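You operate a simulated robot arm through the tools that you are given. There is no shell and no other tool.

You are at the controls of a simulated two-armed robot. One attempt, no reset.

## Task
Stand the four plates in the rack in unit order: black, cyan, magenta, yellow.
Fine: BLACK goes into the UNIT 1 slot, CYAN 2, MAGENTA 3, YELLOW 4, prints facing as they do now.
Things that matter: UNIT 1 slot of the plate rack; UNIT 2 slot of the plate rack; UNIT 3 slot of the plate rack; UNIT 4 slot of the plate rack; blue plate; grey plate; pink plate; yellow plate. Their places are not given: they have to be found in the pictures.

Only the result counts: the job must be done as asked and must still hold three seconds after the hand-in. Knocking over, shifting, dropping, spilling or breaking anything else fails it.

## Robot
Two 7-joint arms with two-finger parallel grippers on one trunk that stands fixed in place. Base frame: the origin is at the foot of the trunk, x ahead of it, y to its left, z up. Lengths are in m, angles in rad, forces in N, time in s.
The left shoulder is at [0.07, 0.177, 1.095], the right one opposite. With the tool pointing down near the work surface each hand reaches from about 0.1 to 0.64 m from the base axis, measured 20 degrees to its own side. Payload 3.43 kg a hand.
The tool frame of a hand sits at the grasp point between the pads (the TCP): z along the fingers, y along the line on which they close. The tips reach 0.03 m beyond it. Largest opening 0.094 m; finger width 0.028, thickness 0.01; the body of the gripper, 0.05 by 0.096 m, starts 0.055 m behind the TCP.
Orientation is that of the tool frame in the base frame, as a unit quaternion [x, y, z, w]. With the fingers straight down and closing along the base's y, the tool's x points along the base's -x, its y along +y and its z along -z.

## Interface
- The arms move only by the tool jog_arm. It takes "left_increments", "right_increments" or both (then of equal length, played together; a hand with none holds still); each is one flat list of numbers, 6 for each row, row after row: the shift along the base's x, y, z in m, then the turn, a rotation vector about the base's x, y, z in rad. In form: [tx, ty, tz, wx, wy, wz, tx, ty, tz, wx, wy, wz, ...]. A call has 1 to 20 rows; each row is the pose to reach, as a shift and turn from the pose commanded when the call began. "left_gripper" and "right_gripper" are, for a hand that has rows, the gripper command, from -1 (shut) to 1 (fully open), values between in proportion, set as the call begins (left out, the last holds). A row lasts 0.2 s, in which the tool goes at most 0.05 m and 0.15 rad; a call with a longer step from one row to the next is refused whole, and so is a gripper value outside its range. A pose out of reach is approached as far as the arm can. The call stops where the force on the tool passes 40 N (or 10 N more than at its start, if that is more) or the arm is blocked; 0.2 s more then pass. Each finger travels about 0.153 m/s and halts on what it meets, pressing with about 21 N; the grip force reading is that of the motor and also rises with nothing between the fingers. The clock runs only during rows and for 0.2 s after the last one: add rows that repeat a pose to give the fingers time. It gives the time, the measured TCP pose, the force on the tool (base axes), the opening and the grip force at its end, in the units of the frame above (readings bear some noise), with the torque about the TCP (base axes, N m) and any sound that the robot's microphone picked up, and new pictures: "pictures" is both (left out), scene, wrist or none (wrist: the cameras of the hands that moved).
- Cameras (640 x 400 px; columns grow to the right, rows downward): "scene" is now at [0.1163, 0.0532, 1.4033]; the picture's right is [0.62, -0.78, 0.00], its down [-0.51, -0.41, -0.76] and it looks along [0.59, 0.47, -0.65] (base axes); focal length 344 px, centre (320, 200). "left" rides on the left gripper at [0.076, -0.014, -0.102] in its tool frame; the picture's right is [0.18, 0.98, 0.00], its down [-0.75, 0.14, -0.64] and it looks along [-0.63, 0.12, 0.77] (tool axes); focal length 243 px, centre (320, 200). "right" rides on the right gripper at [0.076, 0.014, -0.103] in its tool frame; the picture's right is [-0.18, 0.98, 0.00], its down [-0.75, -0.14, -0.64] and it looks along [-0.63, -0.12, 0.77] (tool axes); focal length 243 px, centre (320, 200).
- slide_trunk(by): slides the trunk up (or, below 0, down) by that many m; the arms and the scene camera ride with it, the base frame stays. It gives what a move gives, with no picture.
- aim_head(pan, tilt): turns the head with the scene camera to pan (to the left, within 1.501 rad either way) and tilt (down, from -0.506 to 1.204), counted from straight ahead of the robot. It gives what a move gives, and a new picture of the scene camera.
- locate(camera, pixels): for up to 12 pixels [column, row] of the newest picture of that camera ("zoom" is the newest enlarged one), the place [x, y, z] in the base frame of the surface seen there, good to about 0.002 m. The clock stands still meanwhile.
- inspect(camera, box): a new picture of the part [left, top, right, bottom] of that camera's present view, enlarged. The clock stands still meanwhile.
- sign_off(): hands the job in; it is judged then, once.

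Leave the grippers open and the arms clear of the work at the hand-in unless told otherwise.

The tools are called after ">>>" by a JSON object that holds its "op" and its "data". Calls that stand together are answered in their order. jog_arm: Moves the arms, as the interface text tells. Its arguments: {"type":"object","properties":{"left_increments":{"type":"array","items":{"type":"number"}},"left_gripper":{"type":"number"},"right_increments":{"type":"array","items":{"type":"number"}},"right_gripper":{"type":"number"},"pictures":{"type":"string","enum":["both","scene","wrist","none"]}},"required":[]} The other tools are called the same way: slide_trunk (by) slides the trunk up or down; aim_head (pan, tilt) turns the head that bears the scene camera; locate (camera, pixels) gives the place of the surface under pixels of a picture; inspect (camera, box) takes an enlarged picture of a part of a camera's view; sign_off () hands the job in.

At the start:

```text
t: 0.0
left_ee_pos: [0.3346, 0.4834, 1.0873]
left_ee_rot: [0.0, 1.0, 0.0, 0.0]
left_force: [0.6, -0.1, -0.7]
left_moment: [0.04, 0.03, 0.02]
left_width: 0.0943
left_gripper_force: 0.0
right_ee_pos: [0.4227, 0.0325, 1.0657]
right_ee_rot: [0.0, 1.0, 0.0, -0.001]
right_force: [-0.3, 0.5, 0.3]
right_moment: [-0.02, 0.02, 0.02]
right_width: 0.094
right_gripper_force: 0.0
trunk travel left (down, up): [-0.675, 0.165]
head pan, tilt: [0.674, 0.709]
```

scene: 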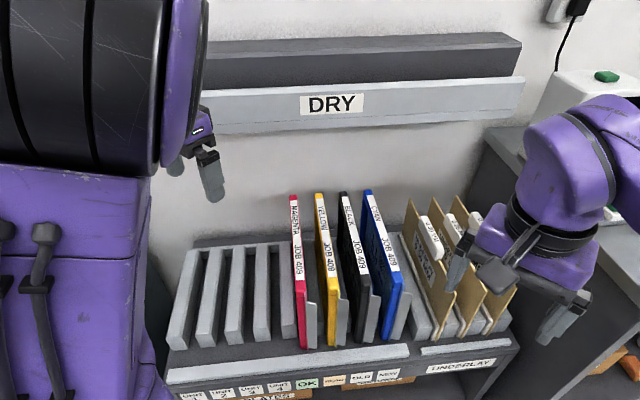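
right: 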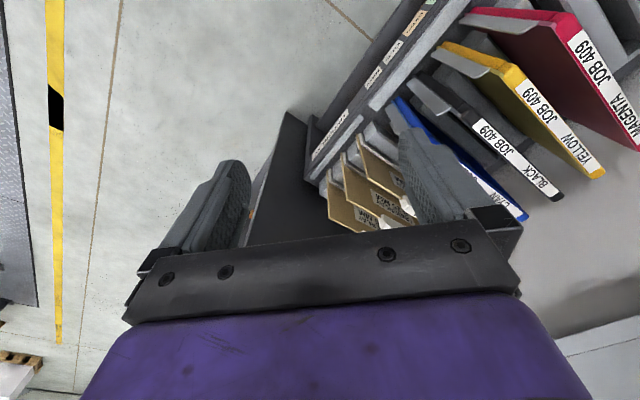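
left: 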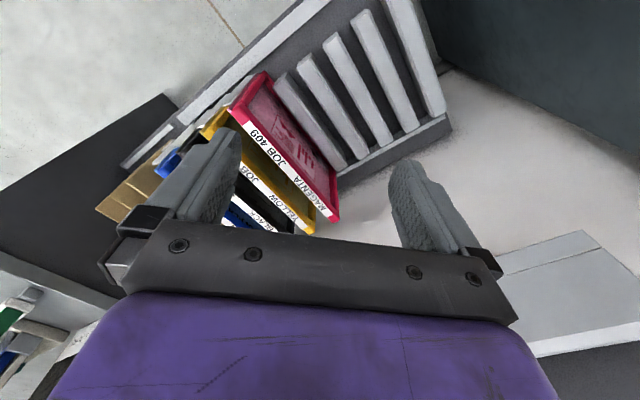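

I see a rack with grey dividers: four empty slots on the left and then magenta, yellow, black and cyan plates. Below the left slots are the UNIT labels, around (235,388). I'll enlarge the labels and the rack first.

>>> {"op": "inspect", "data": {"camera": "scene", "box": [160, 340, 340, 400]}}

>>> {"op": "inspect", "data": {"camera": "scene", "box": [150, 180, 470, 380]}}

>>> {"op": "aim_head", "data": {"pan": 0.75, "tilt": 0.9}}

```text
3.56 times, centred on (250, 370) of scene
```

zoom: 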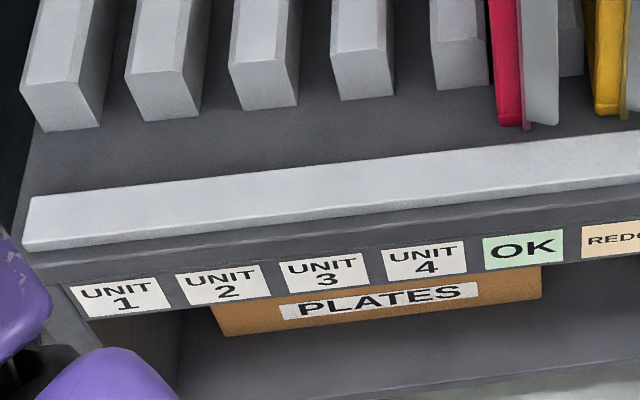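

```text
2.00 times, centred on (310, 280) of scene
```

zoom: 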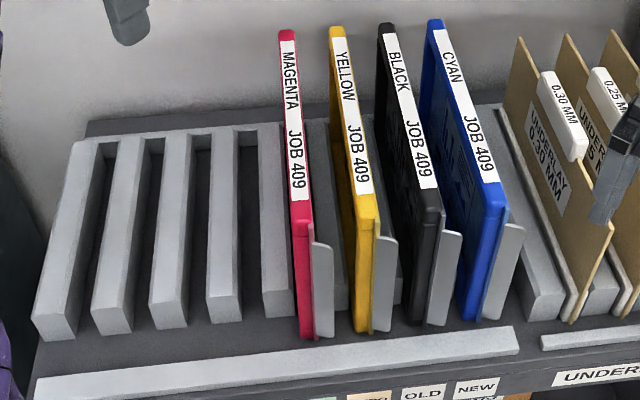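

```text
t: 0.7
left_ee_pos: [0.3335, 0.4832, 1.0873]
left_ee_rot: [0.0, 1.0, 0.0, -0.001]
left_force: [1.3, 0.0, -1.0]
left_moment: [0.0, 0.0, 0.0]
left_width: 0.0937
left_gripper_force: 0.0
right_ee_pos: [0.4224, 0.0329, 1.0657]
right_ee_rot: [0.0, 1.0, 0.0, 0.0]
right_force: [1.0, 0.6, 0.7]
right_moment: [0.04, 0.01, 0.02]
right_width: 0.094
right_gripper_force: 0.1
trunk travel left (down, up): [-0.675, 0.165]
head pan, tilt: [0.75, 0.901]
```

scene: 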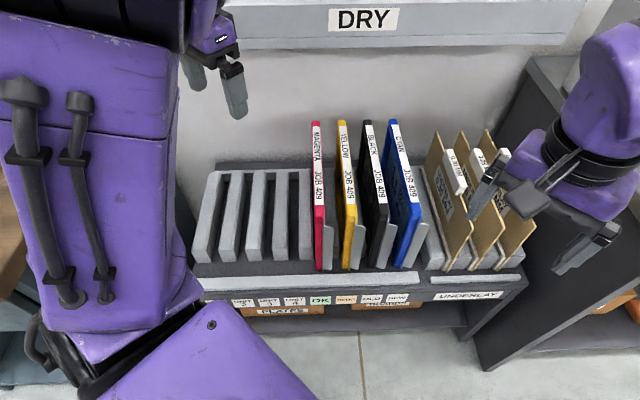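

The labels read UNIT 1–4 left to right, then OK, REDO, OLD and NEW, with the plates standing in the last four. Next I'll measure the bars, plates and labels.

>>> {"op": "inspect", "data": {"camera": "scene", "box": [180, 100, 440, 320]}}

>>> {"op": "locate", "data": {"camera": "scene", "pixels": [[203, 255], [227, 253], [252, 251], [277, 250], [303, 248], [216, 176], [237, 175], [260, 174], [283, 173], [305, 172], [242, 302], [293, 301]]}}

>>> {"op": "locate", "data": {"camera": "scene", "pixels": [[316, 124], [320, 205], [341, 124], [350, 203], [367, 124], [382, 202], [392, 122], [415, 202], [328, 232], [358, 233], [388, 232], [418, 232]]}}

```text
1.82 times, centred on (310, 210) of scene
```

zoom: 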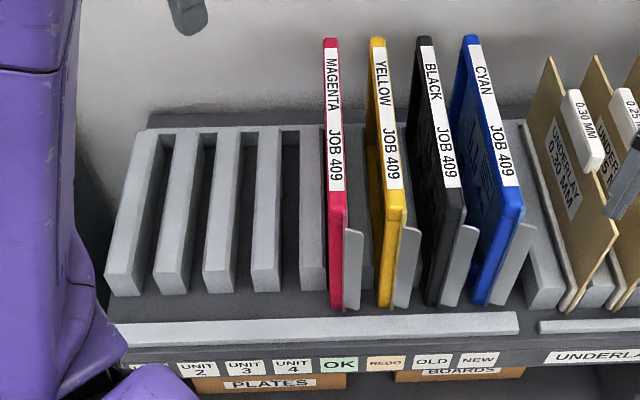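

```text
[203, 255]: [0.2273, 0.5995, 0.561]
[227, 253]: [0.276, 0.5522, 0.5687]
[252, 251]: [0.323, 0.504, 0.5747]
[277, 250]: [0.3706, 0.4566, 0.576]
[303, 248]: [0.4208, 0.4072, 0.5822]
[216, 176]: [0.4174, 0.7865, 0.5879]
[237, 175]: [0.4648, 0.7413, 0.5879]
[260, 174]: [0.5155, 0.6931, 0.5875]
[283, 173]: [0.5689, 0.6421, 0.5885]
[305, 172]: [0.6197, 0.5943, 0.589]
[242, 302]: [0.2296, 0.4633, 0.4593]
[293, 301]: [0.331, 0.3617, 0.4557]
```

```text
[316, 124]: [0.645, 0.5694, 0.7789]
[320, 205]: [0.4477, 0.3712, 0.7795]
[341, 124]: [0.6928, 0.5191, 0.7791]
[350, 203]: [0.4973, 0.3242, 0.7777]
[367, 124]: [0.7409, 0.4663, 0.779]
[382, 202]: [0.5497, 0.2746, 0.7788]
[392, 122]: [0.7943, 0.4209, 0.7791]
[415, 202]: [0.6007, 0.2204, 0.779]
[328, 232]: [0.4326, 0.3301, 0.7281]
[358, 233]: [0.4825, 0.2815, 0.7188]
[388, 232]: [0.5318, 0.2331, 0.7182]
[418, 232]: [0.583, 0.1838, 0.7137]
```

The rack sits at 45°, its slots running along (0.71, 0.71) with a pitch of about 0.068. The plate tops are at z≈0.779 and the bar tops at ≈0.588. I'll zoom in on the plates for their exact size, thickness and lean.

>>> {"op": "inspect", "data": {"camera": "scene", "box": [300, 110, 430, 280]}}

>>> {"op": "locate", "data": {"camera": "scene", "pixels": [[321, 123], [313, 123], [315, 207], [325, 207], [318, 266], [330, 240], [325, 265], [240, 30], [500, 30], [240, 10], [300, 43], [300, 150]]}}

```text
2.35 times, centred on (365, 195) of scene
```

zoom: 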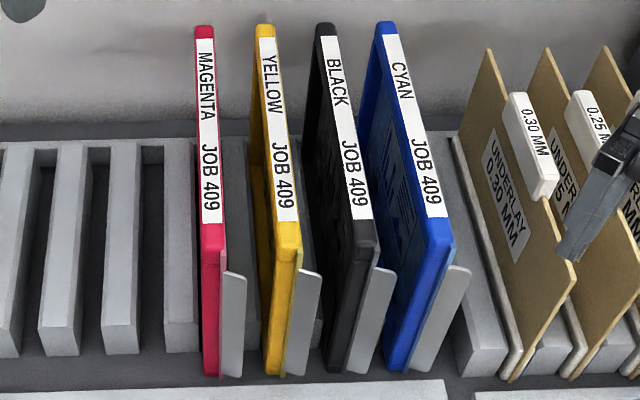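

```text
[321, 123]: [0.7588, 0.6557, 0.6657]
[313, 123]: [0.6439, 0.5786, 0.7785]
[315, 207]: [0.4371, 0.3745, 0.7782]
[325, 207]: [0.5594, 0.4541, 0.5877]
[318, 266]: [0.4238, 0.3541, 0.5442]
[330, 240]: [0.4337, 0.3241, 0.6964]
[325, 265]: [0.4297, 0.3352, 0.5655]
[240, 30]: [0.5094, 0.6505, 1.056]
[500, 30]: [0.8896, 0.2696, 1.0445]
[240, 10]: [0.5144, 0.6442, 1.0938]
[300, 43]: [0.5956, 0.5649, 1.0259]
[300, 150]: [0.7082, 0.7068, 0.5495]
```

The DRY shelf's front is at about u=(x+y)/√2=0.82 and z≥1.02, so a plate lifted over the others has to come forward to clear it. Next I'll zoom in on the bars to get slot edges.

>>> {"op": "inspect", "data": {"camera": "scene", "box": [190, 160, 340, 280]}}

```text
3.33 times, centred on (265, 220) of scene
```

zoom: 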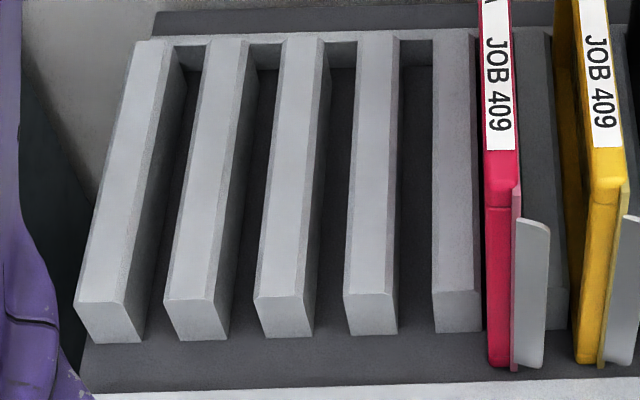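

I'll sample bar edges near the front, at zoom row about 280, along with front face edges and the slot floor.

>>> {"op": "locate", "data": {"camera": "zoom", "pixels": [[81, 290], [120, 290], [168, 290], [209, 290], [259, 290], [301, 290], [347, 290], [389, 290], [435, 285], [476, 285], [240, 315], [335, 315]]}}

>>> {"op": "locate", "data": {"camera": "zoom", "pixels": [[143, 335], [165, 335], [228, 332], [256, 332], [314, 330], [345, 330], [398, 328], [435, 327], [479, 326], [480, 60], [435, 60], [393, 60]]}}

>>> {"op": "locate", "data": {"camera": "zoom", "pixels": [[497, 360], [514, 365], [488, 340], [508, 340], [535, 230], [545, 230], [530, 355], [185, 60], [265, 60], [340, 60], [415, 60], [415, 360]]}}

```text
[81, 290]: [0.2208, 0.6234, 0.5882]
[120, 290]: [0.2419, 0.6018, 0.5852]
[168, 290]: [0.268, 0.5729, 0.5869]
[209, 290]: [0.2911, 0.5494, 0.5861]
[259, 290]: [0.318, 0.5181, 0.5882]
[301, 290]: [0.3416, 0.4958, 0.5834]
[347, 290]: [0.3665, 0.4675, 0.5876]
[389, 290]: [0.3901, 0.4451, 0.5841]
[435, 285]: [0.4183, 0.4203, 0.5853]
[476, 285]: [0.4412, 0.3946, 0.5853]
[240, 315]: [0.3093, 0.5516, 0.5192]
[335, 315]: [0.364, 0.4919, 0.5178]
```

```text
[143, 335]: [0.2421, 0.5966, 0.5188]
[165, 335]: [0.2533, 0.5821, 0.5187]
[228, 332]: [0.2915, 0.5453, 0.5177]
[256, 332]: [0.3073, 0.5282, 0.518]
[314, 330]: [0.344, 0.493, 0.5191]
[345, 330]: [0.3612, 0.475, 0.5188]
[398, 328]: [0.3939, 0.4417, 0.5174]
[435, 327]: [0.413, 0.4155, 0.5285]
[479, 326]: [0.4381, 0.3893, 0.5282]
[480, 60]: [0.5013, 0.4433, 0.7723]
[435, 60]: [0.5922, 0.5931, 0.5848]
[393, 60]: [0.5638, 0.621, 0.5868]
```

```text
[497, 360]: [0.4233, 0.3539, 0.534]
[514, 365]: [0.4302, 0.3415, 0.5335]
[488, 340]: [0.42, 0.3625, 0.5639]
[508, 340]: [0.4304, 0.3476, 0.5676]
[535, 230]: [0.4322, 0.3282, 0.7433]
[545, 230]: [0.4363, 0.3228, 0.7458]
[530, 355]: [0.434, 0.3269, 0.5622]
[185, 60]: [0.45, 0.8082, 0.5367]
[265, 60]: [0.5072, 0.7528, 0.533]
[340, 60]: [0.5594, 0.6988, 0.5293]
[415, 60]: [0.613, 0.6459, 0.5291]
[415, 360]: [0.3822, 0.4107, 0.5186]
```

Worked out in u=(x+y)/√2 (away from the robot) and v=(x−y)/√2 (to the right):
- **Slots:** pitch is about 0.0715. UNIT 1–4 are centred near v = −0.2335, −0.162, −0.0905 and −0.019.
- **Plates:** they stand at v≈0.054, 0.123, 0.195 and 0.267, with u from 0.55 to 0.868 and z from 0.519 to 0.779.

I'll move the right arm out of the way, and turn the left hand 45° so it closes across the plates.

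>>> {"op": "jog_arm", "data": {"right_increments": [-0.01, -0.045, 0, 0, 0, 0, -0.02, -0.09, 0, 0, 0, 0, -0.03, -0.135, 0, 0, 0, 0, -0.04, -0.18, 0, 0, 0, 0, -0.05, -0.225, 0, 0, 0, 0, -0.06, -0.27, 0, 0, 0, 0], "left_increments": [0.03, -0.02, 0, 0, 0, 0.13, 0.06, -0.04, 0, 0, 0, 0.26, 0.09, -0.06, 0, 0, 0, 0.39, 0.12, -0.075, 0, 0, 0, 0.52, 0.15, -0.09, 0, 0, 0, 0.65, 0.18, -0.1, 0, 0, 0, 0.7854], "left_gripper": 0.2}}

```text
t: 2.1
left_ee_pos: [0.5158, 0.3813, 1.0882]
left_ee_rot: [-0.383, 0.924, 0.001, 0.0]
left_force: [0.2, -0.9, 0.1]
left_moment: [0.06, 0.04, 0.03]
left_width: 0.0562
left_gripper_force: 0.2
right_ee_pos: [0.3621, -0.2382, 1.0635]
right_ee_rot: [-0.002, 1.0, 0.0, 0.0]
right_force: [0.4, -0.2, 0.1]
right_moment: [0.03, -0.01, 0.02]
right_width: 0.0939
right_gripper_force: 0.1
trunk travel left (down, up): [-0.675, 0.165]
head pan, tilt: [0.75, 0.901]
```

scene: 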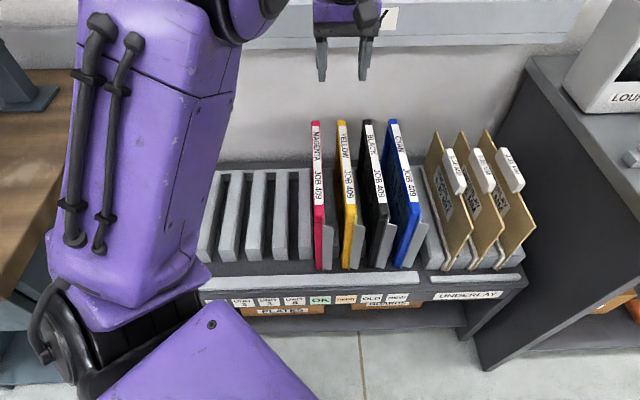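
right: 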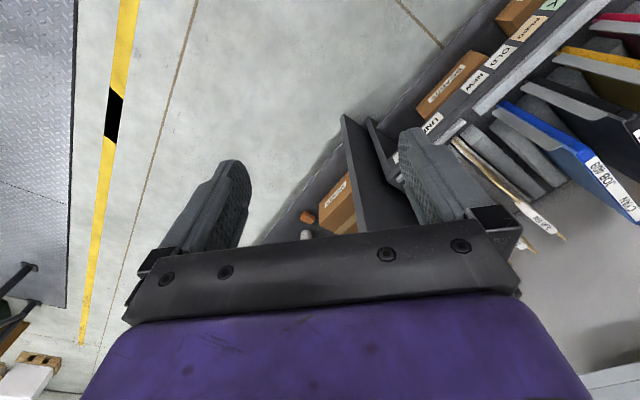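
left: 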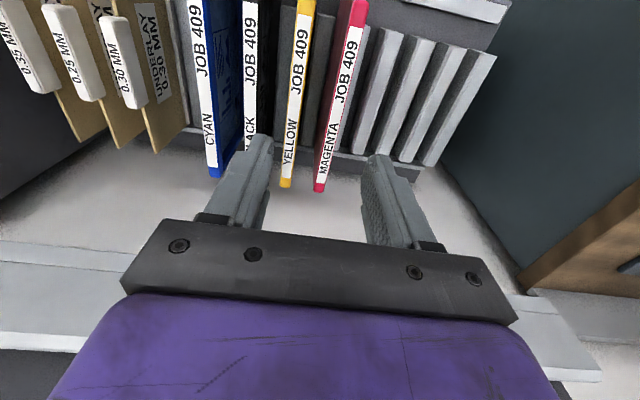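

The left hand is now at u≈0.634, v≈0.095. Its camera looks down on the plate tops, so I'll zoom there to refine their positions across the rack.

>>> {"op": "inspect", "data": {"camera": "left", "box": [180, 0, 520, 210]}}

```text
1.88 times, centred on (350, 105) of left
```

zoom: 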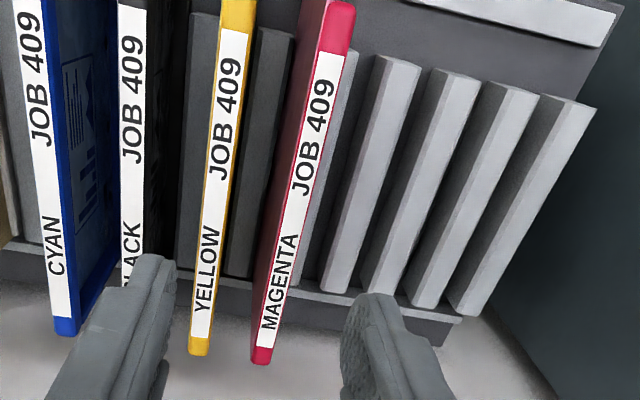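

I'll sample the label's left and right edges on each plate top to get its centreline.

>>> {"op": "locate", "data": {"camera": "zoom", "pixels": [[27, 100], [50, 100], [51, 310], [69, 310], [120, 100], [144, 100], [216, 100], [243, 100], [193, 330], [210, 330], [308, 100], [335, 100]]}}

>>> {"op": "locate", "data": {"camera": "zoom", "pixels": [[259, 340], [275, 340], [122, 230], [140, 230], [65, 330], [197, 352], [259, 360], [335, 8], [345, 100], [366, 60], [410, 85], [418, 130]]}}

```text
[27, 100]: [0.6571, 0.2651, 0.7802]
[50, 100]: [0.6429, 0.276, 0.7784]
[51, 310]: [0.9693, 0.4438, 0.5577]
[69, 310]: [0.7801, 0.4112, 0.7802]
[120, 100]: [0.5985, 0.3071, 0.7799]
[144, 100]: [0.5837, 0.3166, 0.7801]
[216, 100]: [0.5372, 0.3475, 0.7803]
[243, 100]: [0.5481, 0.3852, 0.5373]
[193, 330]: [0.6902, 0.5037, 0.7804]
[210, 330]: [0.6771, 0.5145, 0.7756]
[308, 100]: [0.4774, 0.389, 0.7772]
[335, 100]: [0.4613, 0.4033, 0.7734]
```

```text
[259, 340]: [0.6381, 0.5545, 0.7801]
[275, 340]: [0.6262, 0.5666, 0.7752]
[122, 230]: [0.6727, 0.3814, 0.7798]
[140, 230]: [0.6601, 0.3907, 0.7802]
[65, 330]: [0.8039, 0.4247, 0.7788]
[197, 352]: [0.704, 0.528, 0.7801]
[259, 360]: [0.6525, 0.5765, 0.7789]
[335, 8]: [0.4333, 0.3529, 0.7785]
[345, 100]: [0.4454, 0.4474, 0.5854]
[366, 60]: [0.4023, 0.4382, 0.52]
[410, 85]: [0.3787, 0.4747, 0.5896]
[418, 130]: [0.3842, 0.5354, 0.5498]
```

Plate centres refined to v≈0.0515, 0.1235, 0.197 and 0.268. I'll start with black, moving the left hand above it to u=0.705, v=0.197 with the tips still above the plate tops.

>>> {"op": "jog_arm", "data": {"left_increments": [0.03, -0.006, -0.03, 0, 0, 0, 0.06, -0.012, -0.06, 0, 0, 0, 0.09, -0.018, -0.1, 0, 0, 0, 0.123, -0.0241, -0.14, 0, 0, 0, 0.123, -0.0241, -0.18, 0, 0, 0, 0.123, -0.0241, -0.22, 0, 0, 0, 0.123, -0.0241, -0.22, 0, 0, 0]}}

```text
refused: row 3 steps farther than a row can; nothing moved
```

The third row's step was too long, so I'll split it into smaller ones.

>>> {"op": "jog_arm", "data": {"left_increments": [0.03, -0.006, -0.03, 0, 0, 0, 0.06, -0.012, -0.06, 0, 0, 0, 0.09, -0.018, -0.09, 0, 0, 0, 0.123, -0.0241, -0.12, 0, 0, 0, 0.123, -0.0241, -0.16, 0, 0, 0, 0.123, -0.0241, -0.2, 0, 0, 0, 0.123, -0.0241, -0.22, 0, 0, 0, 0.123, -0.0241, -0.22, 0, 0, 0]}}

```text
t: 3.9
left_ee_pos: [0.6357, 0.3583, 0.8682]
left_ee_rot: [-0.383, 0.924, 0.0, 0.001]
left_force: [0.1, 0.1, 0.1]
left_moment: [-0.03, 0.0, -0.02]
left_width: 0.0563
left_gripper_force: 0.0
right_ee_pos: [0.3629, -0.2368, 1.0641]
right_ee_rot: [0.0, 1.0, 0.001, 0.0]
right_force: [0.1, -0.1, -0.4]
right_moment: [0.02, -0.01, 0.02]
right_width: 0.094
right_gripper_force: 0.1
trunk travel left (down, up): [-0.675, 0.165]
head pan, tilt: [0.75, 0.901]
```

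scene: 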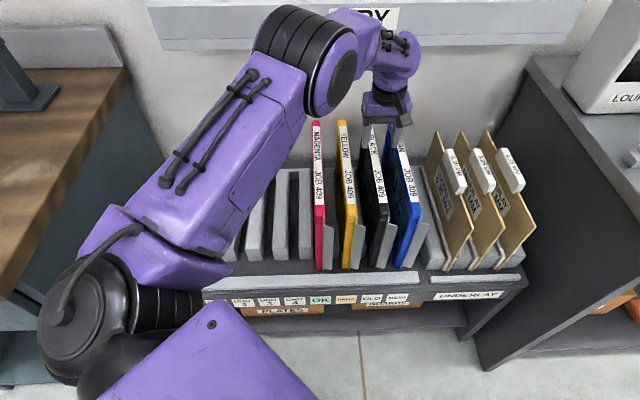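
left: 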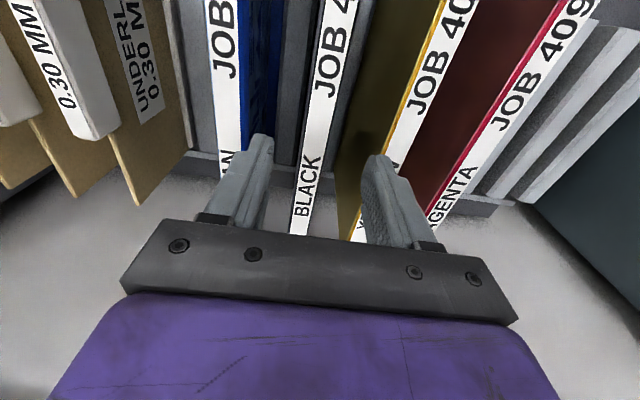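

The hand reached above black. Before descending, I'll check the black, cyan and yellow top positions against the fingers.

>>> {"op": "locate", "data": {"camera": "left", "pixels": [[303, 140], [332, 140], [297, 190], [320, 190], [210, 100], [242, 100], [242, 140], [400, 120], [420, 120], [440, 50], [290, 210], [311, 225]]}}

>>> {"op": "inspect", "data": {"camera": "left", "box": [200, 60, 440, 240]}}

```text
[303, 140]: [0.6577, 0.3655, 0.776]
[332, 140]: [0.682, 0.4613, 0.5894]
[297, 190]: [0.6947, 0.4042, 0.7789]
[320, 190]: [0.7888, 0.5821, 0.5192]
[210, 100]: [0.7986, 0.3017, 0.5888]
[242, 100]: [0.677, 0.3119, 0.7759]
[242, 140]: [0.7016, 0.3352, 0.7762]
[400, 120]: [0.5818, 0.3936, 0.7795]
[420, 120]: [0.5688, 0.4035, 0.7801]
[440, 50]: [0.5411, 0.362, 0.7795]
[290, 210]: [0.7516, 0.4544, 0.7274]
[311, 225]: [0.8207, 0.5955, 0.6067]
```

```text
2.22 times, centred on (320, 150) of left
```

zoom: 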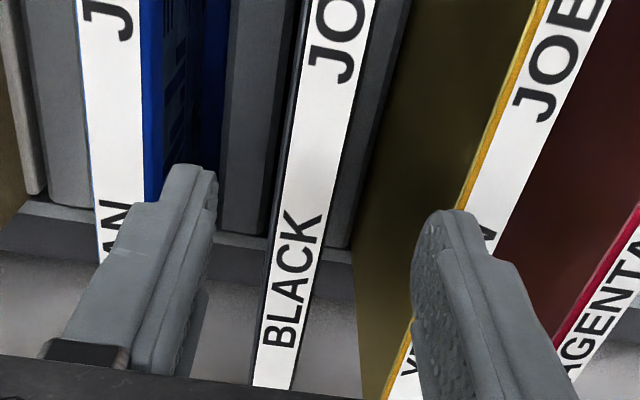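

Black's centre is at v≈0.197 and the hand at 0.196, and the fingers clear cyan and yellow by about 0.024 each. I'll descend 0.11 with the fingers staying open.

>>> {"op": "jog_arm", "data": {"left_increments": [0.0003, -0.0003, -0.04, 0, 0, 0, 0.0005, -0.0005, -0.08, 0, 0, 0, 0.0005, -0.0005, -0.11, 0, 0, 0, 0.0005, -0.0005, -0.11, 0, 0, 0], "pictures": "wrist"}}

>>> {"op": "jog_arm", "data": {"left_increments": [0, 0, 0, 0, 0, 0, 0, 0, 0, 0, 0, 0, 0, 0, 0, 0, 0, 0, 0, 0, 0, 0, 0, 0], "left_gripper": -1, "pictures": "both"}}

```text
t: 4.9
left_ee_pos: [0.6386, 0.3588, 0.7573]
left_ee_rot: [-0.383, 0.924, 0.0, 0.0]
left_force: [0.9, 0.4, -0.5]
left_moment: [0.01, 0.02, 0.03]
left_width: 0.0564
left_gripper_force: 0.0
right_ee_pos: [0.3639, -0.2366, 1.0651]
right_ee_rot: [-0.001, 1.0, 0.001, 0.0]
right_force: [-0.5, -0.8, 0.0]
right_moment: [0.0, -0.02, 0.0]
right_width: 0.094
right_gripper_force: 0.1
trunk travel left (down, up): [-0.675, 0.165]
head pan, tilt: [0.75, 0.901]
```

left: 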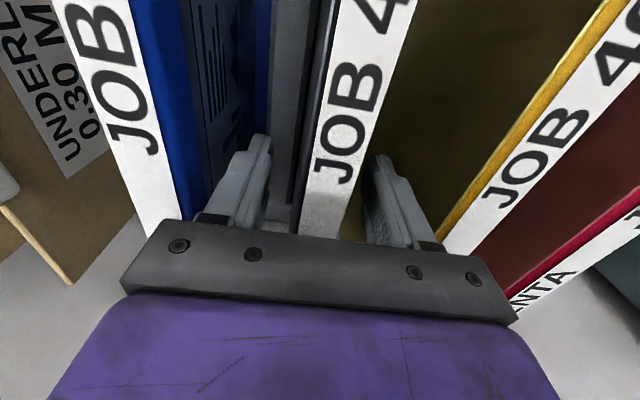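

```text
t: 5.9
left_ee_pos: [0.6382, 0.3582, 0.7571]
left_ee_rot: [-0.383, 0.924, 0.001, 0.0]
left_force: [-0.9, 0.6, 0.5]
left_moment: [0.12, -0.05, 0.04]
left_width: 0.0283
left_gripper_force: 20.6
right_ee_pos: [0.3636, -0.2367, 1.0653]
right_ee_rot: [0.0, 1.0, 0.0, 0.0]
right_force: [0.0, 0.5, -0.3]
right_moment: [0.0, 0.01, 0.03]
right_width: 0.0938
right_gripper_force: 0.0
trunk travel left (down, up): [-0.675, 0.165]
head pan, tilt: [0.75, 0.901]
```

scene: 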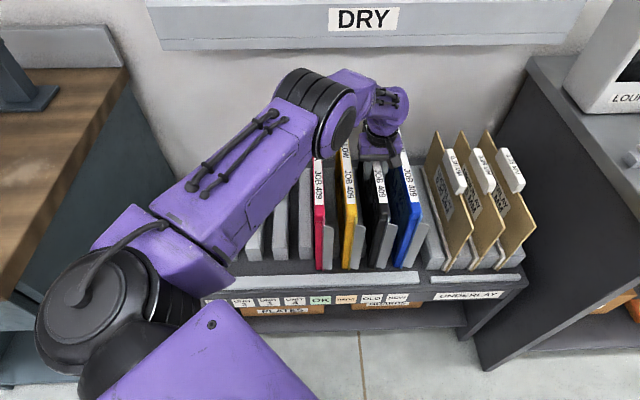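
left: 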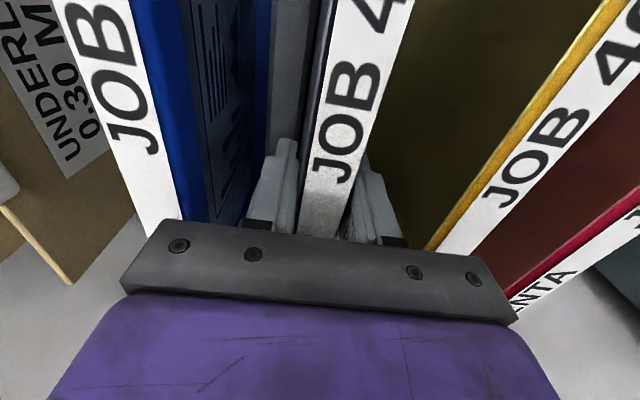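

The grip is on at 0.028 width and 20.6 N. I'll lift 0.10 straight up and check the weight and that black hasn't tilted.

>>> {"op": "jog_arm", "data": {"left_increments": [0, 0, 0.02, 0, 0, 0, 0, 0, 0.04, 0, 0, 0, 0, 0, 0.07, 0, 0, 0, 0, 0, 0.1, 0, 0, 0, 0, 0, 0.1, 0, 0, 0]}}

```text
t: 7.1
left_ee_pos: [0.6374, 0.3578, 0.8555]
left_ee_rot: [-0.382, 0.924, 0.001, 0.0]
left_force: [0.0, -0.7, -3.4]
left_moment: [-0.05, 0.0, 0.0]
left_width: 0.0283
left_gripper_force: 21.5
right_ee_pos: [0.3639, -0.2367, 1.0643]
right_ee_rot: [0.0, 1.0, -0.001, -0.002]
right_force: [-0.2, 0.3, 0.3]
right_moment: [0.01, 0.0, 0.02]
right_width: 0.0941
right_gripper_force: 0.1
trunk travel left (down, up): [-0.675, 0.165]
head pan, tilt: [0.75, 0.901]
```

scene: 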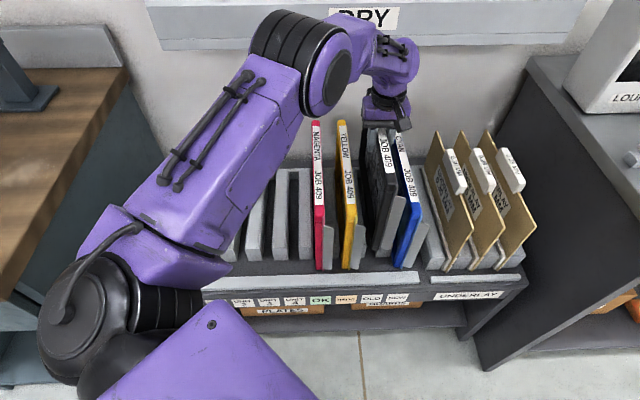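
left: 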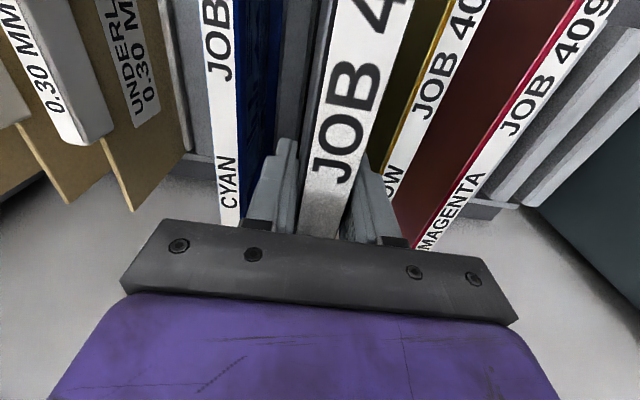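

Black lifted cleanly: weight is about 3.4 N, there's no moment, and the bottom is at z≈0.62. Now I'll pull it toward the robot by 0.085 along −u, so it'll pass in front of the DRY shelf, with a bit more lift.

>>> {"op": "jog_arm", "data": {"left_increments": [-0.015, -0.015, 0.01, 0, 0, 0, -0.03, -0.03, 0.02, 0, 0, 0, -0.045, -0.045, 0.03, 0, 0, 0, -0.06, -0.06, 0.05, 0, 0, 0, -0.06, -0.06, 0.07, 0, 0, 0, -0.06, -0.06, 0.07, 0, 0, 0]}}

```text
t: 8.5
left_ee_pos: [0.578, 0.2986, 0.9267]
left_ee_rot: [-0.382, 0.924, 0.001, 0.0]
left_force: [0.1, 0.4, -3.4]
left_moment: [-0.02, 0.05, -0.02]
left_width: 0.0283
left_gripper_force: 20.7
right_ee_pos: [0.3625, -0.2381, 1.0643]
right_ee_rot: [0.0, 1.0, 0.0, 0.0]
right_force: [-0.4, 0.0, -1.2]
right_moment: [0.0, 0.0, 0.03]
right_width: 0.0942
right_gripper_force: 0.0
trunk travel left (down, up): [-0.675, 0.165]
head pan, tilt: [0.75, 0.901]
```

scene: 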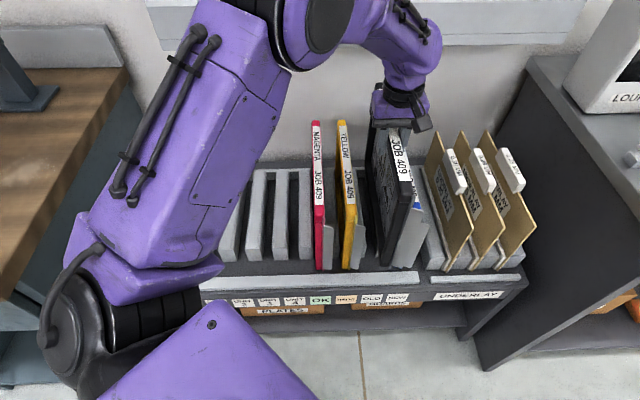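
left: 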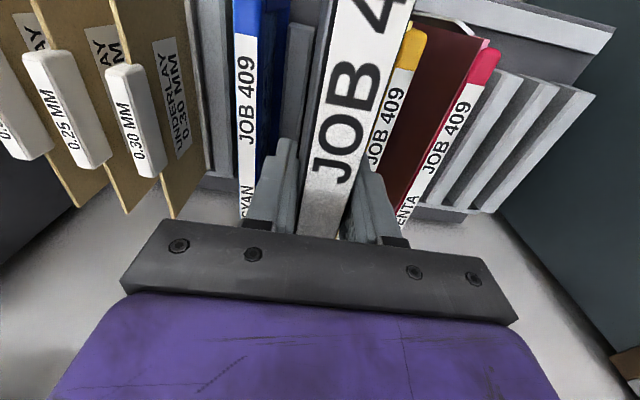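

I'll measure where the arm's links are, so they don't meet the plate on the way left.

>>> {"op": "locate", "data": {"camera": "scene", "pixels": [[75, 340], [140, 280], [200, 250], [180, 150], [240, 60], [330, 20], [420, 60], [405, 205], [400, 250], [385, 100], [230, 340], [215, 270]]}}

```text
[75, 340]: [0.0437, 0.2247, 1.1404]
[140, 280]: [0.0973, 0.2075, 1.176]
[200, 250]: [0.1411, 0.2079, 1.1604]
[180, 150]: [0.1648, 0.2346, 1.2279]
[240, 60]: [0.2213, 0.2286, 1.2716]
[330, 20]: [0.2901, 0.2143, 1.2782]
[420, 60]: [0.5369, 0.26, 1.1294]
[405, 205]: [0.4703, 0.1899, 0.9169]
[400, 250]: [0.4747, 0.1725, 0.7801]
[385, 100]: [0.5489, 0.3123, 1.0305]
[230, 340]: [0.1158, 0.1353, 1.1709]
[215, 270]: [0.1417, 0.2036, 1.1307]
```

The elbow is up at z≈1.28, so the arm stays above the plate. I'll raise the hand to z≈1.045, which puts the plate bottom near 0.807, above the other tops at 0.78.

>>> {"op": "jog_arm", "data": {"left_increments": [0, 0, 0.03, 0, 0, 0, 0, 0, 0.06, 0, 0, 0, 0, 0, 0.09, 0, 0, 0, 0, 0, 0.118, 0, 0, 0, 0, 0, 0.118, 0, 0, 0]}}

```text
t: 9.7
left_ee_pos: [0.579, 0.2985, 1.0455]
left_ee_rot: [-0.383, 0.924, 0.0, 0.0]
left_force: [0.0, 0.8, -3.5]
left_moment: [-0.04, 0.06, -0.01]
left_width: 0.0284
left_gripper_force: 20.9
right_ee_pos: [0.3654, -0.2359, 1.0643]
right_ee_rot: [0.0, 1.0, -0.001, -0.001]
right_force: [-0.8, 0.9, 0.1]
right_moment: [0.0, 0.01, 0.01]
right_width: 0.0939
right_gripper_force: 0.0
trunk travel left (down, up): [-0.675, 0.165]
head pan, tilt: [0.75, 0.901]
```

scene: 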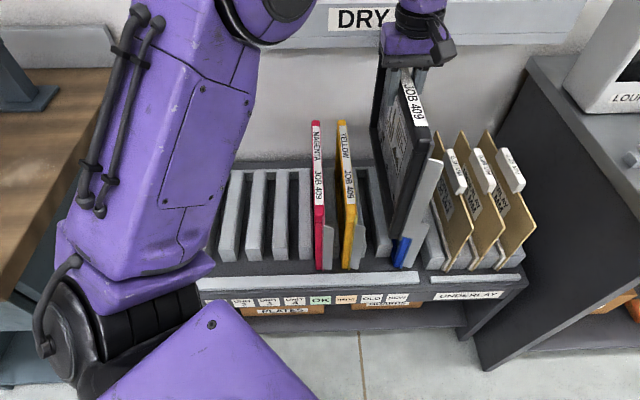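
left: 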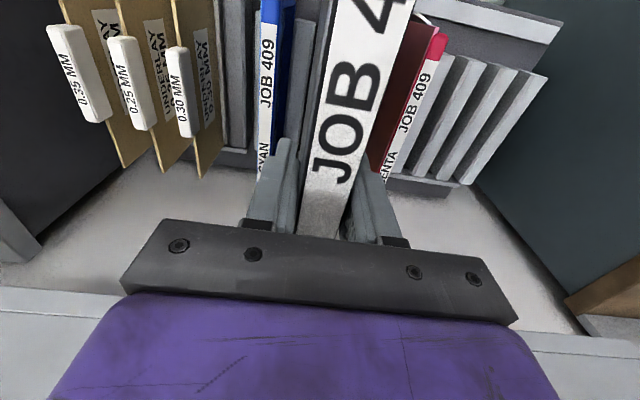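

I'll check the plate's bottom height at the front corner, near (392,232), before sweeping.

>>> {"op": "locate", "data": {"camera": "scene", "pixels": [[393, 230], [395, 236], [386, 190], [405, 225], [412, 228], [379, 120], [410, 120]]}}

```text
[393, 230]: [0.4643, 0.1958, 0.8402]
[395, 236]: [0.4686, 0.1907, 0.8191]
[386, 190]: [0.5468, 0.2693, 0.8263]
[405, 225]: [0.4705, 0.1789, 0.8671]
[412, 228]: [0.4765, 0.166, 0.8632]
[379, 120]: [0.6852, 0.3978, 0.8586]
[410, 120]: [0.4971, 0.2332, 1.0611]
```

The bottom is at about 0.81, clear of the tops. Sweeping left halfway, to v≈−0.02.

>>> {"op": "jog_arm", "data": {"left_increments": [-0.015, 0.015, 0, 0, 0, 0, -0.04, 0.04, 0, 0, 0, 0, -0.065, 0.065, 0, 0, 0, 0, -0.09, 0.09, 0, 0, 0, 0, -0.115, 0.115, 0, 0, 0, 0, -0.14, 0.14, 0, 0, 0, 0, -0.152, 0.152, 0, 0, 0, 0, -0.152, 0.152, 0, 0, 0, 0]}}

```text
t: 11.5
left_ee_pos: [0.4257, 0.4512, 1.0453]
left_ee_rot: [-0.383, 0.924, 0.0, 0.0]
left_force: [-0.1, 0.3, -3.3]
left_moment: [-0.02, 0.04, -0.03]
left_width: 0.0286
left_gripper_force: 21.0
right_ee_pos: [0.3635, -0.2359, 1.064]
right_ee_rot: [0.0, 1.0, 0.0, 0.0]
right_force: [-0.1, 0.1, -0.3]
right_moment: [0.02, -0.02, 0.0]
right_width: 0.094
right_gripper_force: 0.1
trunk travel left (down, up): [-0.675, 0.165]
head pan, tilt: [0.75, 0.901]
```

scene: 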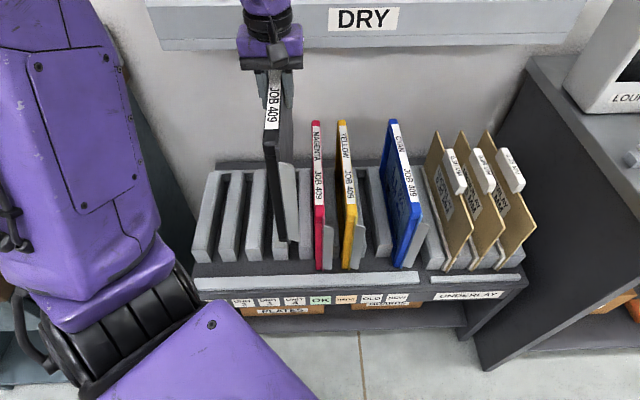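
left: 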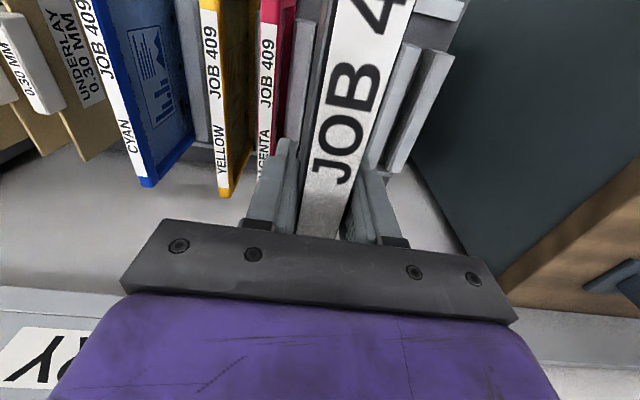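

Black passed the yellow and magenta plates. I'll continue left to above UNIT 1, v≈−0.234.

>>> {"op": "jog_arm", "data": {"left_increments": [-0.015, 0.015, 0, 0, 0, 0, -0.04, 0.04, 0, 0, 0, 0, -0.065, 0.065, 0, 0, 0, 0, -0.09, 0.09, -0.02, 0, 0, 0, -0.115, 0.115, -0.04, 0, 0, 0, -0.14, 0.14, -0.06, 0, 0, 0, -0.1526, 0.1526, -0.08, 0, 0, 0, -0.1526, 0.1526, -0.1, 0, 0, 0, -0.1526, 0.1526, -0.1, 0, 0, 0]}}

```text
t: 13.5
left_ee_pos: [0.2724, 0.6036, 0.9443]
left_ee_rot: [-0.382, 0.924, 0.0, 0.0]
left_force: [0.0, 0.1, -3.4]
left_moment: [-0.02, 0.01, 0.01]
left_width: 0.0281
left_gripper_force: 20.8
right_ee_pos: [0.3628, -0.2358, 1.0648]
right_ee_rot: [0.0, 1.0, -0.001, 0.0]
right_force: [0.1, -0.3, 0.1]
right_moment: [0.03, -0.03, 0.0]
right_width: 0.0939
right_gripper_force: 0.1
trunk travel left (down, up): [-0.675, 0.165]
head pan, tilt: [0.75, 0.901]
```

scene: 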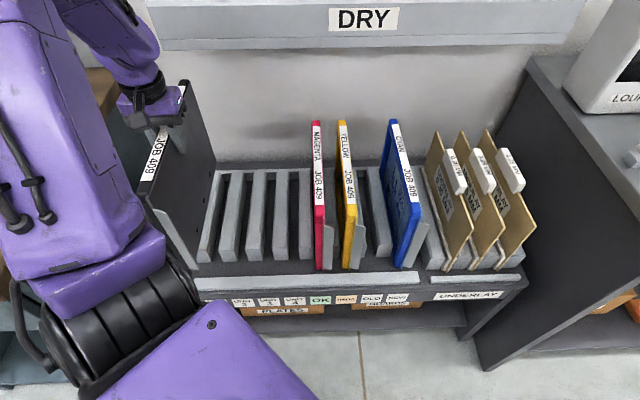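
left: 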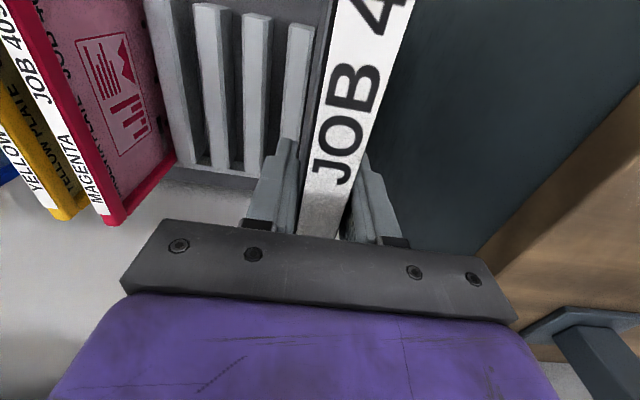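

I'll zoom the scene on the bars and the held plate to measure alignment for slot 1.

>>> {"op": "inspect", "data": {"camera": "scene", "box": [185, 160, 315, 270]}}

>>> {"op": "inspect", "data": {"camera": "left", "box": [150, 0, 350, 220]}}

```text
3.64 times, centred on (250, 215) of scene
```

zoom: 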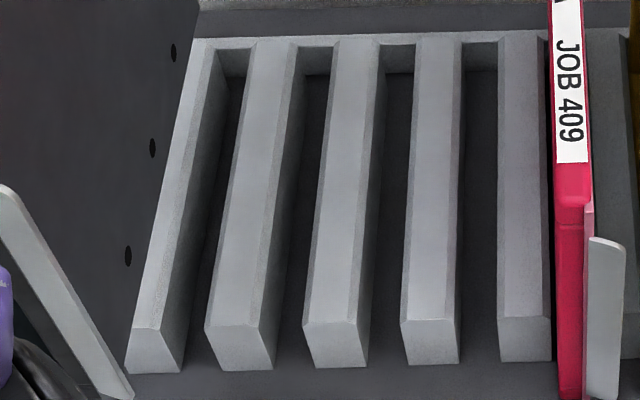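

```text
1.82 times, centred on (250, 110) of left
```

zoom: 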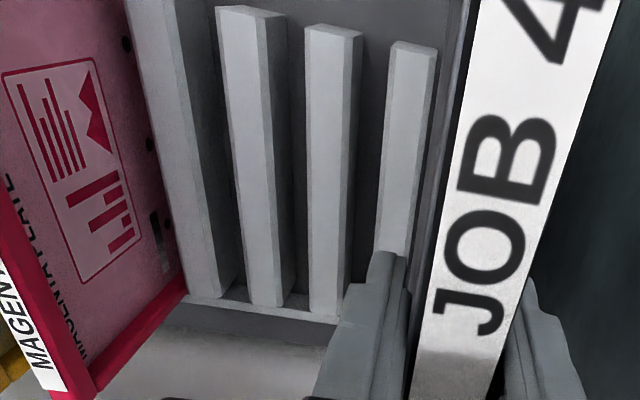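

I'll re-take the scene zoom and locate the bar front-face edges.

>>> {"op": "inspect", "data": {"camera": "scene", "box": [185, 160, 315, 270]}}

>>> {"op": "locate", "data": {"camera": "zoom", "pixels": [[172, 350], [176, 350], [213, 350], [217, 350], [266, 350], [270, 350], [309, 350], [313, 350], [361, 350], [365, 350], [405, 350], [409, 350]]}}

>>> {"op": "locate", "data": {"camera": "zoom", "pixels": [[455, 350], [459, 350], [499, 350], [503, 350], [547, 350], [551, 350], [184, 250], [220, 250], [275, 250], [312, 250], [363, 250], [405, 250]]}}

```text
3.64 times, centred on (250, 215) of scene
```

zoom: 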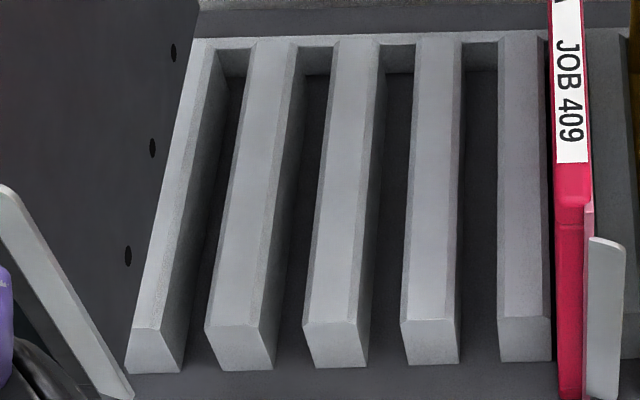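

```text
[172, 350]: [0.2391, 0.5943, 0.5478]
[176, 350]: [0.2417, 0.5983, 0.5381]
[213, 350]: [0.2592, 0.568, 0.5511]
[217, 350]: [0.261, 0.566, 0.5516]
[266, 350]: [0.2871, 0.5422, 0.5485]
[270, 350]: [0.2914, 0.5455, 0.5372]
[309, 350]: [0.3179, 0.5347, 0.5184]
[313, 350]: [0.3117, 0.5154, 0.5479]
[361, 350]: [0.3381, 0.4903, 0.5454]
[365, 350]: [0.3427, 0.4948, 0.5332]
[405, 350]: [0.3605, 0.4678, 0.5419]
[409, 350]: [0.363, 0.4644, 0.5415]
```

```text
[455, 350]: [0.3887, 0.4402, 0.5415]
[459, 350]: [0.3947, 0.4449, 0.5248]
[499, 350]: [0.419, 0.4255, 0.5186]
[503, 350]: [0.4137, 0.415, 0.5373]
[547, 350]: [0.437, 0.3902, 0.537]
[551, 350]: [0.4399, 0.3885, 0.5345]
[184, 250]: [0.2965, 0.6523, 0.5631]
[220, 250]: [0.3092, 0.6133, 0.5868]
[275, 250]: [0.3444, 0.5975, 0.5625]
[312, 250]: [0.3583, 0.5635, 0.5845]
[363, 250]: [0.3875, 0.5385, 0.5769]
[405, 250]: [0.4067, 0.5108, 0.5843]
```

The bar walls give a pitch of 0.072, a slot gap of about 0.0326 and a UNIT 1 centre of v≈−0.2353. Next I'll measure where the held plate's right face and bottom are.

>>> {"op": "locate", "data": {"camera": "zoom", "pixels": [[100, 50], [180, 20], [100, 150], [140, 200], [60, 100], [110, 300], [130, 180], [80, 200], [20, 50], [195, 10], [90, 360], [50, 260]]}}

>>> {"op": "locate", "data": {"camera": "scene", "pixels": [[145, 185], [155, 158], [183, 86], [163, 160], [170, 200], [190, 150], [150, 175], [160, 130]]}}

```text
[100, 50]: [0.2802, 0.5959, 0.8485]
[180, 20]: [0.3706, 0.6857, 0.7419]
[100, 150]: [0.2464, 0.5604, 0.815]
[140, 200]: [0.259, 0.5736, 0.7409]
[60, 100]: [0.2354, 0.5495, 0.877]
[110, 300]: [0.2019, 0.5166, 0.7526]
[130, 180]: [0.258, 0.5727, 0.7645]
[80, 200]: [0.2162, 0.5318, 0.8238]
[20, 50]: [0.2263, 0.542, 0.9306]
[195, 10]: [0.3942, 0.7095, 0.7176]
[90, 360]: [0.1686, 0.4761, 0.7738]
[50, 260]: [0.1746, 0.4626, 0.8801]
```

```text
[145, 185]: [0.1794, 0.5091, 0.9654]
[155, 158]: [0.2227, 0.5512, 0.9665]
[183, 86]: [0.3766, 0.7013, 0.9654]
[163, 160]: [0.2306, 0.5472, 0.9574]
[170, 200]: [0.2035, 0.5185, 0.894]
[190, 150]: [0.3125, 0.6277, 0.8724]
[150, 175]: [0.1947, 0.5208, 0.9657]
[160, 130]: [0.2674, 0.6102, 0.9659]
```

The plate's right face is at v≈−0.2226, upright and parallel to the slots. I'll check its top edges from the left camera to find its centre.

>>> {"op": "inspect", "data": {"camera": "left", "box": [270, 60, 430, 240]}}

>>> {"op": "locate", "data": {"camera": "left", "pixels": [[324, 80], [328, 80], [332, 80], [336, 80], [385, 80], [389, 80], [393, 80], [397, 80], [310, 160], [314, 160], [358, 160], [363, 160]]}}

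```text
2.22 times, centred on (350, 150) of left
```

zoom: 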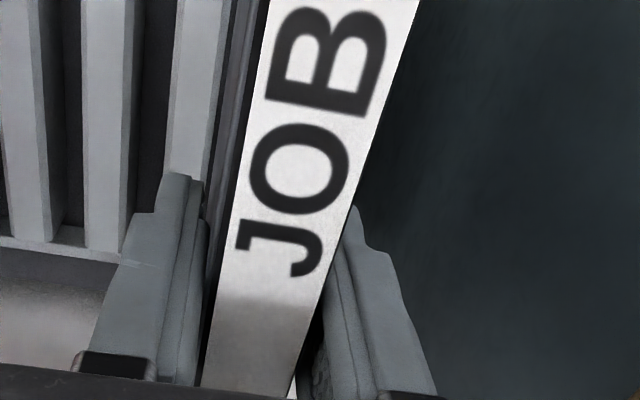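

```text
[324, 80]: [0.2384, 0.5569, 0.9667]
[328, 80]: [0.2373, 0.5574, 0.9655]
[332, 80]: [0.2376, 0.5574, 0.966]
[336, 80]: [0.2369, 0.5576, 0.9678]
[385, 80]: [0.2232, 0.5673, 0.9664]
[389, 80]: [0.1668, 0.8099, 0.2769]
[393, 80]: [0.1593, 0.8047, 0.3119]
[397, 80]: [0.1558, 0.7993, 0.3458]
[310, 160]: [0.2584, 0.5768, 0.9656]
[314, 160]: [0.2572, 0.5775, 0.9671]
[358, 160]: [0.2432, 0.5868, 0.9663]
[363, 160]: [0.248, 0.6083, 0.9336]
```

The plate is 0.022 thick with its centre at the TCP (v≈−0.2335), so there's about 5 mm of clearance each side in the slot. I'll move back along +u by 0.085, nudge it to v=−0.235, and lower it to just above the bars.

>>> {"op": "jog_arm", "data": {"left_increments": [0.012, 0.014, 0, 0, 0, 0, 0.03, 0.032, 0, 0, 0, 0, 0.0588, 0.0612, 0, 0, 0, 0, 0.0588, 0.0612, -0.03, 0, 0, 0, 0.0588, 0.0612, -0.06, 0, 0, 0, 0.0588, 0.0612, -0.085, 0, 0, 0, 0.0588, 0.0612, -0.085, 0, 0, 0]}}

```text
t: 15.1
left_ee_pos: [0.3308, 0.6633, 0.8593]
left_ee_rot: [-0.382, 0.924, 0.001, 0.001]
left_force: [0.4, -0.2, -3.5]
left_moment: [-0.01, 0.0, 0.02]
left_width: 0.0282
left_gripper_force: 21.2
right_ee_pos: [0.3628, -0.2372, 1.0658]
right_ee_rot: [0.0, 1.0, 0.0, 0.0]
right_force: [0.4, 0.1, 0.4]
right_moment: [0.02, 0.0, -0.01]
right_width: 0.0942
right_gripper_force: 0.0
trunk travel left (down, up): [-0.675, 0.165]
head pan, tilt: [0.75, 0.901]
```

scene: 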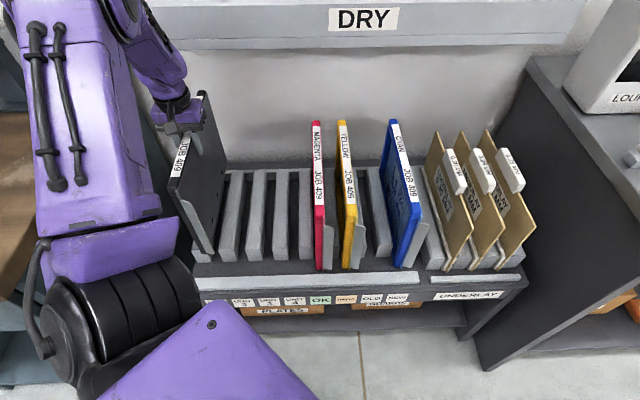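
left: 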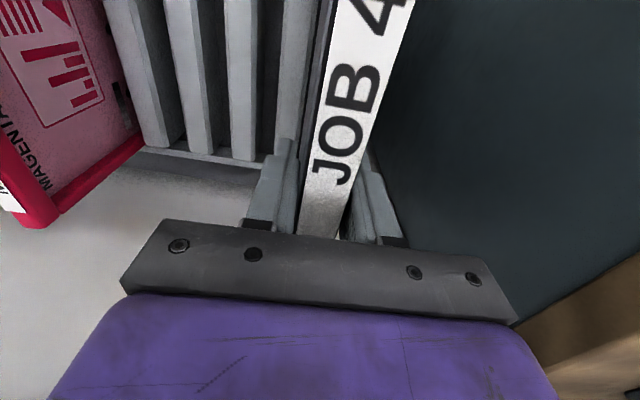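

The hand is at v=−0.2351, u=0.703. I'll check from the scene zoom that the plate's bottom sits over the slot between bars 1 and 2.

>>> {"op": "inspect", "data": {"camera": "scene", "box": [160, 150, 290, 280]}}

>>> {"op": "locate", "data": {"camera": "scene", "pixels": [[210, 130], [205, 180], [200, 220], [190, 170], [215, 150], [207, 235]]}}

```text
3.08 times, centred on (225, 215) of scene
```

zoom: 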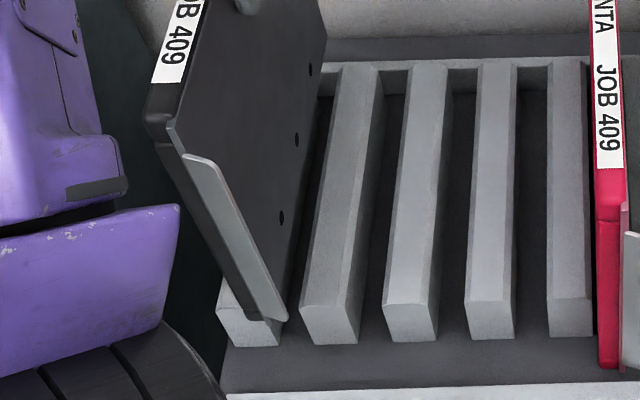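

```text
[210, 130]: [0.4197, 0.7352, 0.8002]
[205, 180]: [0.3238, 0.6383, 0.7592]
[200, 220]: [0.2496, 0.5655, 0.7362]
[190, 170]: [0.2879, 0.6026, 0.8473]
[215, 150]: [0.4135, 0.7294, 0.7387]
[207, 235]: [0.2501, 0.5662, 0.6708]
```

The right face is at −0.223 and bar 2's wall at −0.219, so it will go in. Lowering into UNIT 1 with a small shift to centre it.

>>> {"op": "jog_arm", "data": {"left_increments": [-0.0004, 0.0004, -0.02, 0, 0, 0, -0.0004, 0.0004, -0.04, 0, 0, 0, -0.0004, 0.0004, -0.06, 0, 0, 0, -0.0004, 0.0004, -0.08, 0, 0, 0, -0.0004, 0.0004, -0.092, 0, 0, 0, -0.0004, 0.0004, -0.098, 0, 0, 0, -0.0004, 0.0004, -0.102, 0, 0, 0, -0.0004, 0.0004, -0.102, 0, 0, 0]}}

```text
t: 16.9
left_ee_pos: [0.3307, 0.6646, 0.758]
left_ee_rot: [-0.382, 0.924, 0.0, 0.0]
left_force: [-0.4, 0.4, -2.6]
left_moment: [0.0, 0.04, 0.02]
left_width: 0.0284
left_gripper_force: 20.6
right_ee_pos: [0.3631, -0.2359, 1.065]
right_ee_rot: [0.0, 1.0, 0.0, 0.001]
right_force: [0.2, 0.3, 0.4]
right_moment: [0.01, -0.02, 0.01]
right_width: 0.0942
right_gripper_force: 0.1
trunk travel left (down, up): [-0.675, 0.165]
head pan, tilt: [0.75, 0.901]
```

scene: 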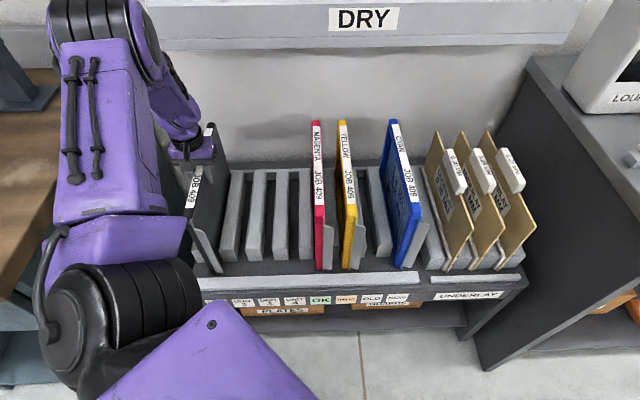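
left: 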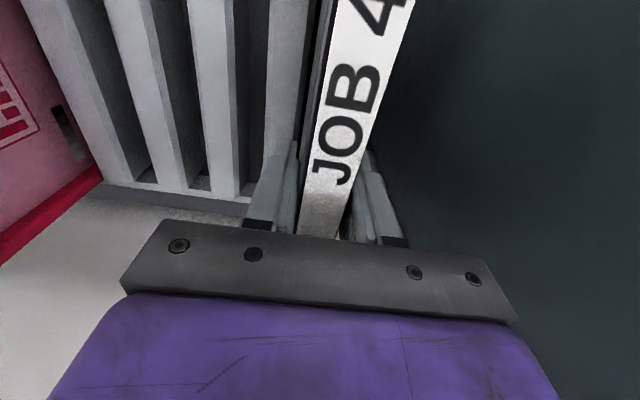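

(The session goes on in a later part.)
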